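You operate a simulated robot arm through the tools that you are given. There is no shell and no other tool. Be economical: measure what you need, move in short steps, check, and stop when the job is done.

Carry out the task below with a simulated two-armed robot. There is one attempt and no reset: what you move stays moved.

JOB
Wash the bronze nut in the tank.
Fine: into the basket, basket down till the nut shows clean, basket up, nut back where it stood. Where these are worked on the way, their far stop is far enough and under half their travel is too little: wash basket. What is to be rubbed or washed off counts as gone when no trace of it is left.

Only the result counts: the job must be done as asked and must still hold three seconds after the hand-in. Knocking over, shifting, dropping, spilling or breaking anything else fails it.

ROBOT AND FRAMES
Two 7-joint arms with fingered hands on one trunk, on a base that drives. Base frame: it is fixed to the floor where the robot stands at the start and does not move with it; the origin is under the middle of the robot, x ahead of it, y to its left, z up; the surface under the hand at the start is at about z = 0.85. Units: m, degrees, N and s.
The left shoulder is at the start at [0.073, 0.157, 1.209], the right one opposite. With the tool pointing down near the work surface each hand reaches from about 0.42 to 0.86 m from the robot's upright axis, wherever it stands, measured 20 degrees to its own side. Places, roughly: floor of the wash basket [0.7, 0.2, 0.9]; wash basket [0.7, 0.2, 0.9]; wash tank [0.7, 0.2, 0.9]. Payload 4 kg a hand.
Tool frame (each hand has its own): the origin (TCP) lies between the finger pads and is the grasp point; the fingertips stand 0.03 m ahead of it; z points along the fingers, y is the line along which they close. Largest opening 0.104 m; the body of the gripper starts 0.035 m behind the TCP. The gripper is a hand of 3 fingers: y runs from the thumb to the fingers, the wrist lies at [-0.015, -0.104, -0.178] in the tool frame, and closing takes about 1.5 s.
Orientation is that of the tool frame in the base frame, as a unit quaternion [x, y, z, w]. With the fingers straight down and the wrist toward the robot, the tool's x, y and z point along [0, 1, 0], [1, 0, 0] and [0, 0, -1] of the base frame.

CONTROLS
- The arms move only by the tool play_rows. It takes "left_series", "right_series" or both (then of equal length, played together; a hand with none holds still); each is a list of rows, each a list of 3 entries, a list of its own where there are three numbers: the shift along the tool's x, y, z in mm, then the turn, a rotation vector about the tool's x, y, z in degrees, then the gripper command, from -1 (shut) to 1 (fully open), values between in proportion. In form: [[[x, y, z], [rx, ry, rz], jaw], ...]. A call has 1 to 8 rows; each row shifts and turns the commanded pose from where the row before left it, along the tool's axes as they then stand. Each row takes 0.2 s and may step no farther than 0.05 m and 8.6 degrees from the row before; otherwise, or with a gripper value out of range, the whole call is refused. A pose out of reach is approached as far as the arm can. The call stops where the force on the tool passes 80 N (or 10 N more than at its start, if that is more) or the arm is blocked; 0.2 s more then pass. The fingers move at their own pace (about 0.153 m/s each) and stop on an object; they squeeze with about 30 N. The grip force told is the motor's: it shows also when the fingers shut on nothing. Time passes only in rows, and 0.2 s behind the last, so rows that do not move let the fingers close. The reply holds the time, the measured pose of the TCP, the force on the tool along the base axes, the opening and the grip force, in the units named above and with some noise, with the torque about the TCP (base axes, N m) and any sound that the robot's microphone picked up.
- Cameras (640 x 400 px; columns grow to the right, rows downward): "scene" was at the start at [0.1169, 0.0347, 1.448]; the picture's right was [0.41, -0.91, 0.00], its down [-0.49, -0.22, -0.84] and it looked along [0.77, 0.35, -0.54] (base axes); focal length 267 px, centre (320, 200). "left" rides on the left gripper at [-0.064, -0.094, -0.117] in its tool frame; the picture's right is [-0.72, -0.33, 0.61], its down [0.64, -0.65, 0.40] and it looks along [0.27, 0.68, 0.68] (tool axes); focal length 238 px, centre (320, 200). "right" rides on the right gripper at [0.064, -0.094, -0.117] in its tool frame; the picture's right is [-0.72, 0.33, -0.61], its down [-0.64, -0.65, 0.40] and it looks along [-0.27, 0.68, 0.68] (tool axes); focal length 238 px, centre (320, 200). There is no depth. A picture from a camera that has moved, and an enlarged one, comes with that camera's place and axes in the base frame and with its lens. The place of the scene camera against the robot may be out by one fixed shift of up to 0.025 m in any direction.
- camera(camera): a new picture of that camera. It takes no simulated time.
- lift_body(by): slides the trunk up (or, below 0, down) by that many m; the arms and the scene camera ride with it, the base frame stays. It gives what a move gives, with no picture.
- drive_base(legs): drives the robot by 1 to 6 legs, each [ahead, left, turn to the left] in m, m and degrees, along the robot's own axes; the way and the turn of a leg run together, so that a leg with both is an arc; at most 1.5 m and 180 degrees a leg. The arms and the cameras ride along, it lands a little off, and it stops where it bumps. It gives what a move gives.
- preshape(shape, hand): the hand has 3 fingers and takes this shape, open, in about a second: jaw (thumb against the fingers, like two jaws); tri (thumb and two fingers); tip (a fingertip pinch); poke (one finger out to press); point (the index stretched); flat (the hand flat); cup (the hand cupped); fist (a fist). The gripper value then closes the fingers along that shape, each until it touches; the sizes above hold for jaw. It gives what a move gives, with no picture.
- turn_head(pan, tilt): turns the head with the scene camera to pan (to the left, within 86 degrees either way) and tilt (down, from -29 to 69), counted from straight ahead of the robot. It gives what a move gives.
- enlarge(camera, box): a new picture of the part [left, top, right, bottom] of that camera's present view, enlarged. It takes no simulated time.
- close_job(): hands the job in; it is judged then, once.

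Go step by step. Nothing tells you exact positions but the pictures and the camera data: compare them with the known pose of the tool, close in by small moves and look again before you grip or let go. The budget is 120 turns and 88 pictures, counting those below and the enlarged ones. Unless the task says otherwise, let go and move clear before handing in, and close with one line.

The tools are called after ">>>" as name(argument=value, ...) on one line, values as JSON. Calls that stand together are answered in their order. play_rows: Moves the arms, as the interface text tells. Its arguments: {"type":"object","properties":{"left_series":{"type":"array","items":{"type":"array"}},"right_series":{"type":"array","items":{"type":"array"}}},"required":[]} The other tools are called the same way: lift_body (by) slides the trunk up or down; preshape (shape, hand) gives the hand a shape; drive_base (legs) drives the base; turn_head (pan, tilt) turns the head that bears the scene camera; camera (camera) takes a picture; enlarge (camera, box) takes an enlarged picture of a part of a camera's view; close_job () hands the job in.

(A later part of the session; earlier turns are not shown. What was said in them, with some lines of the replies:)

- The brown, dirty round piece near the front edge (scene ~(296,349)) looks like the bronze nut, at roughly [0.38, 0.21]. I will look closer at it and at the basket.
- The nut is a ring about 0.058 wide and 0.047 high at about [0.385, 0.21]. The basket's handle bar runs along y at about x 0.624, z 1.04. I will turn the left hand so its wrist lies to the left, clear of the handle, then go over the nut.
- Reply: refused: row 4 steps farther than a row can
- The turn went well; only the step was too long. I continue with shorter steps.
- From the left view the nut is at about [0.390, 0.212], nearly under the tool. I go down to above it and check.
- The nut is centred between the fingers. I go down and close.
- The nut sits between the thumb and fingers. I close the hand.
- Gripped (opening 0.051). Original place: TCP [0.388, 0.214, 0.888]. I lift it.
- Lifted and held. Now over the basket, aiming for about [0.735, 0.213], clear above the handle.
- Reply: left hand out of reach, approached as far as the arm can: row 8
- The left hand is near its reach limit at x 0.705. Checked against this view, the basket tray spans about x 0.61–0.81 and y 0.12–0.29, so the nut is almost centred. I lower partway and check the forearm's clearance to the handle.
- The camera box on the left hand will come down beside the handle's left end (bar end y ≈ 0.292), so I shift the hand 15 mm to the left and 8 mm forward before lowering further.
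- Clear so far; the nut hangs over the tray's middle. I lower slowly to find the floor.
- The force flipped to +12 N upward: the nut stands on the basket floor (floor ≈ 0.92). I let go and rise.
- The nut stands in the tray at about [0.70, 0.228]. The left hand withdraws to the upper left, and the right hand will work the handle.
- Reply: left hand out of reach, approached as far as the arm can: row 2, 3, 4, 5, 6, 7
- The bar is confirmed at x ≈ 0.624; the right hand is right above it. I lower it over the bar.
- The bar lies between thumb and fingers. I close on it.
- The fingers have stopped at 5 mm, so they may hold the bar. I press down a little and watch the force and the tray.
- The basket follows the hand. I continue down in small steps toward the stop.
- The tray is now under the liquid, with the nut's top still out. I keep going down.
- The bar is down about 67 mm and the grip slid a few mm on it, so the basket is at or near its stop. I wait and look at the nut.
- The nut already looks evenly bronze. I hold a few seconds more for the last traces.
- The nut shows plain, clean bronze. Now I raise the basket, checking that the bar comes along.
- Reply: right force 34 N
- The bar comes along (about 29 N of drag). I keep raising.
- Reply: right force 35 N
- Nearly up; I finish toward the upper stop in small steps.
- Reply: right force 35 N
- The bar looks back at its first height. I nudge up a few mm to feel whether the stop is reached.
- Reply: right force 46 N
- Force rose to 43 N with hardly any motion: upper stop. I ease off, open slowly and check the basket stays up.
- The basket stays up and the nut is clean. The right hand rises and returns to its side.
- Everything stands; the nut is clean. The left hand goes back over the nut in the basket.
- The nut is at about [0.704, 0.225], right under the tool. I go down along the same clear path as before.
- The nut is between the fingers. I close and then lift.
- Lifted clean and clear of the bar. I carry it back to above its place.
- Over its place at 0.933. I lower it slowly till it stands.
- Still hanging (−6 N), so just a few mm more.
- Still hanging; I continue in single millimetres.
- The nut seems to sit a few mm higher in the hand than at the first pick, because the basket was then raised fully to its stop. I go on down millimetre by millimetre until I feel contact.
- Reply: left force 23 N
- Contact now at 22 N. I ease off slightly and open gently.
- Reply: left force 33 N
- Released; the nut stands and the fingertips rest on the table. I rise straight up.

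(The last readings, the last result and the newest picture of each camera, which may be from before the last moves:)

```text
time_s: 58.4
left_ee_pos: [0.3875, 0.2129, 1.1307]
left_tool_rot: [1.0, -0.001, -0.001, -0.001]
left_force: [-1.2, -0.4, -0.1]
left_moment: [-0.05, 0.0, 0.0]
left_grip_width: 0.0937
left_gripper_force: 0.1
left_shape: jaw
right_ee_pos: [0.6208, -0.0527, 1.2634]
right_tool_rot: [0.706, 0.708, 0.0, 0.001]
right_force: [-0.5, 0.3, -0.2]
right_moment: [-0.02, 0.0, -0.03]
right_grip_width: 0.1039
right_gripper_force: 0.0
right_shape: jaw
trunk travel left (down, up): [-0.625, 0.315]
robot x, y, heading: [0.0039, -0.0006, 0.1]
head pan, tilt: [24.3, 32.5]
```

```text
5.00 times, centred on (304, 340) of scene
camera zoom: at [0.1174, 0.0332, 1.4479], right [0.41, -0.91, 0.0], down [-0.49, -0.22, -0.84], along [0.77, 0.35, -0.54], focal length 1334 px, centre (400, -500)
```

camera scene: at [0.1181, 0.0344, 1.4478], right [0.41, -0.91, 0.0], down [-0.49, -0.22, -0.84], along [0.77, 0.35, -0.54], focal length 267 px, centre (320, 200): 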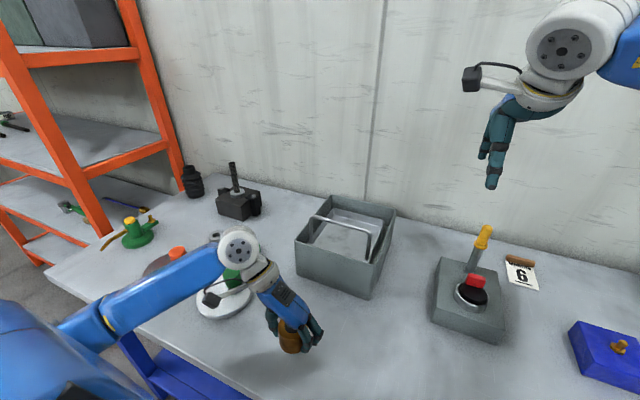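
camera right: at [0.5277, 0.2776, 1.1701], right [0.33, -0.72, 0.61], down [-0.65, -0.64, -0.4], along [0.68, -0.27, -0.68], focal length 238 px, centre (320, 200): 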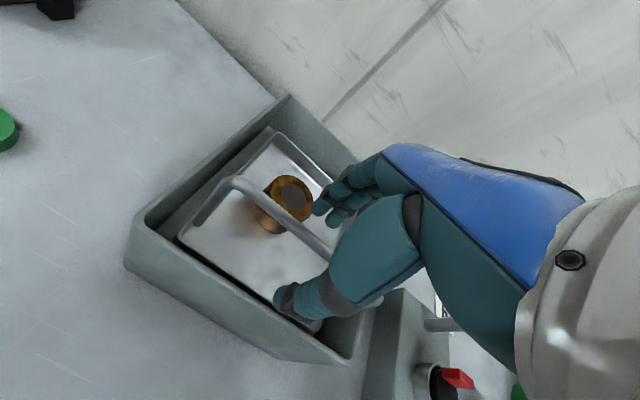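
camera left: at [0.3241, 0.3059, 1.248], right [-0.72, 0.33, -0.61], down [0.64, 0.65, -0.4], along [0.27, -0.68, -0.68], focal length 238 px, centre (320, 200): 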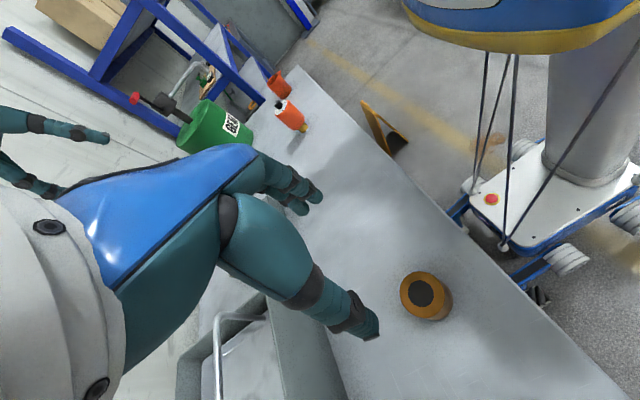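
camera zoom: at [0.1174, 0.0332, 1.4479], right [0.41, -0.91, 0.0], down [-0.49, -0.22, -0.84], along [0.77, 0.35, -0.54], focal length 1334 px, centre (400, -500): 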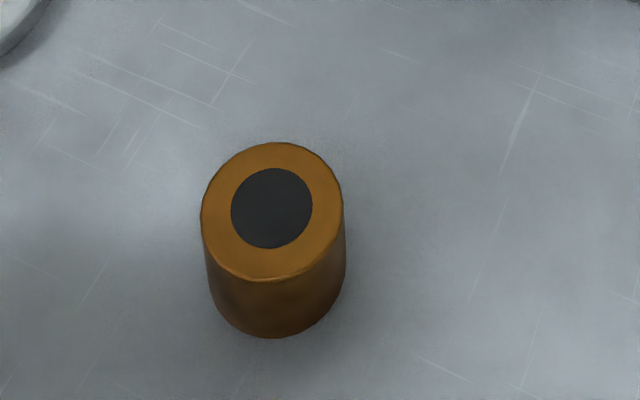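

The nut stands upright within about 4 mm of its first place. I check closely for any remaining dirt and view the whole scene.

>>> enlarge(camera="scene", box=[274, 322, 318, 372])

>>> enlarge(camera="left", box=[380, 255, 470, 335])

>>> camera(camera="scene")

```text
8.00 times, centred on (296, 347) of scene
camera zoom: at [0.1174, 0.0332, 1.4479], right [0.41, -0.91, 0.0], down [-0.49, -0.22, -0.84], along [0.77, 0.35, -0.54], focal length 2134 px, centre (512, -976)
```

zoom: 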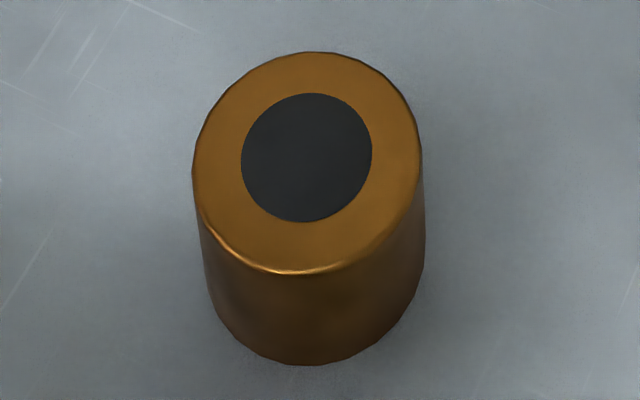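

```text
5.00 times, centred on (425, 295) of left
camera zoom: at [0.3241, 0.3059, 1.248], right [-0.72, 0.33, -0.61], down [0.64, 0.65, -0.4], along [0.27, -0.68, -0.68], focal length 1192 px, centre (-205, -275)
```

zoom: 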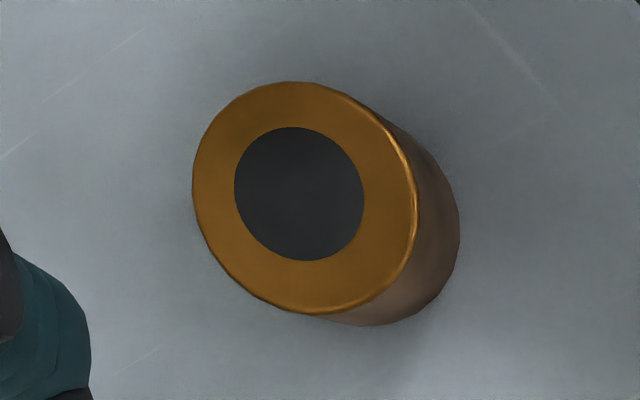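

```text
24 pictures are left
camera scene: at [0.1174, 0.0332, 1.4479], right [0.41, -0.91, 0.0], down [-0.49, -0.22, -0.84], along [0.77, 0.35, -0.54], focal length 267 px, centre (320, 200)
```

scene: 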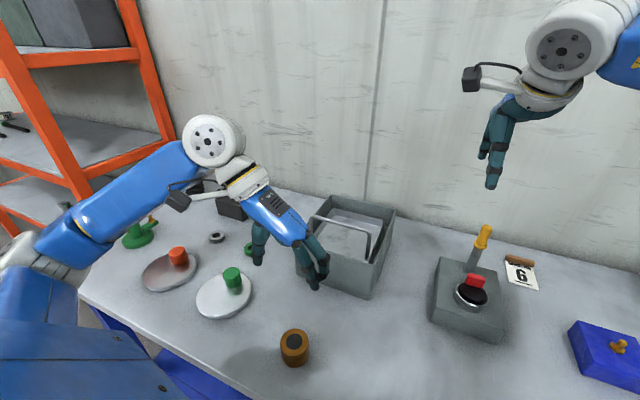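

The nut is clean all over and back in its place. The basket is up, everything else stands as it was, and both hands are clear, so I hand in.

>>> close_job()

```text
The job is handed in.
```

The bronze nut is washed clean and back where it stood, to within about 4 mm, with the basket up, nothing else visibly moved and both hands clear.
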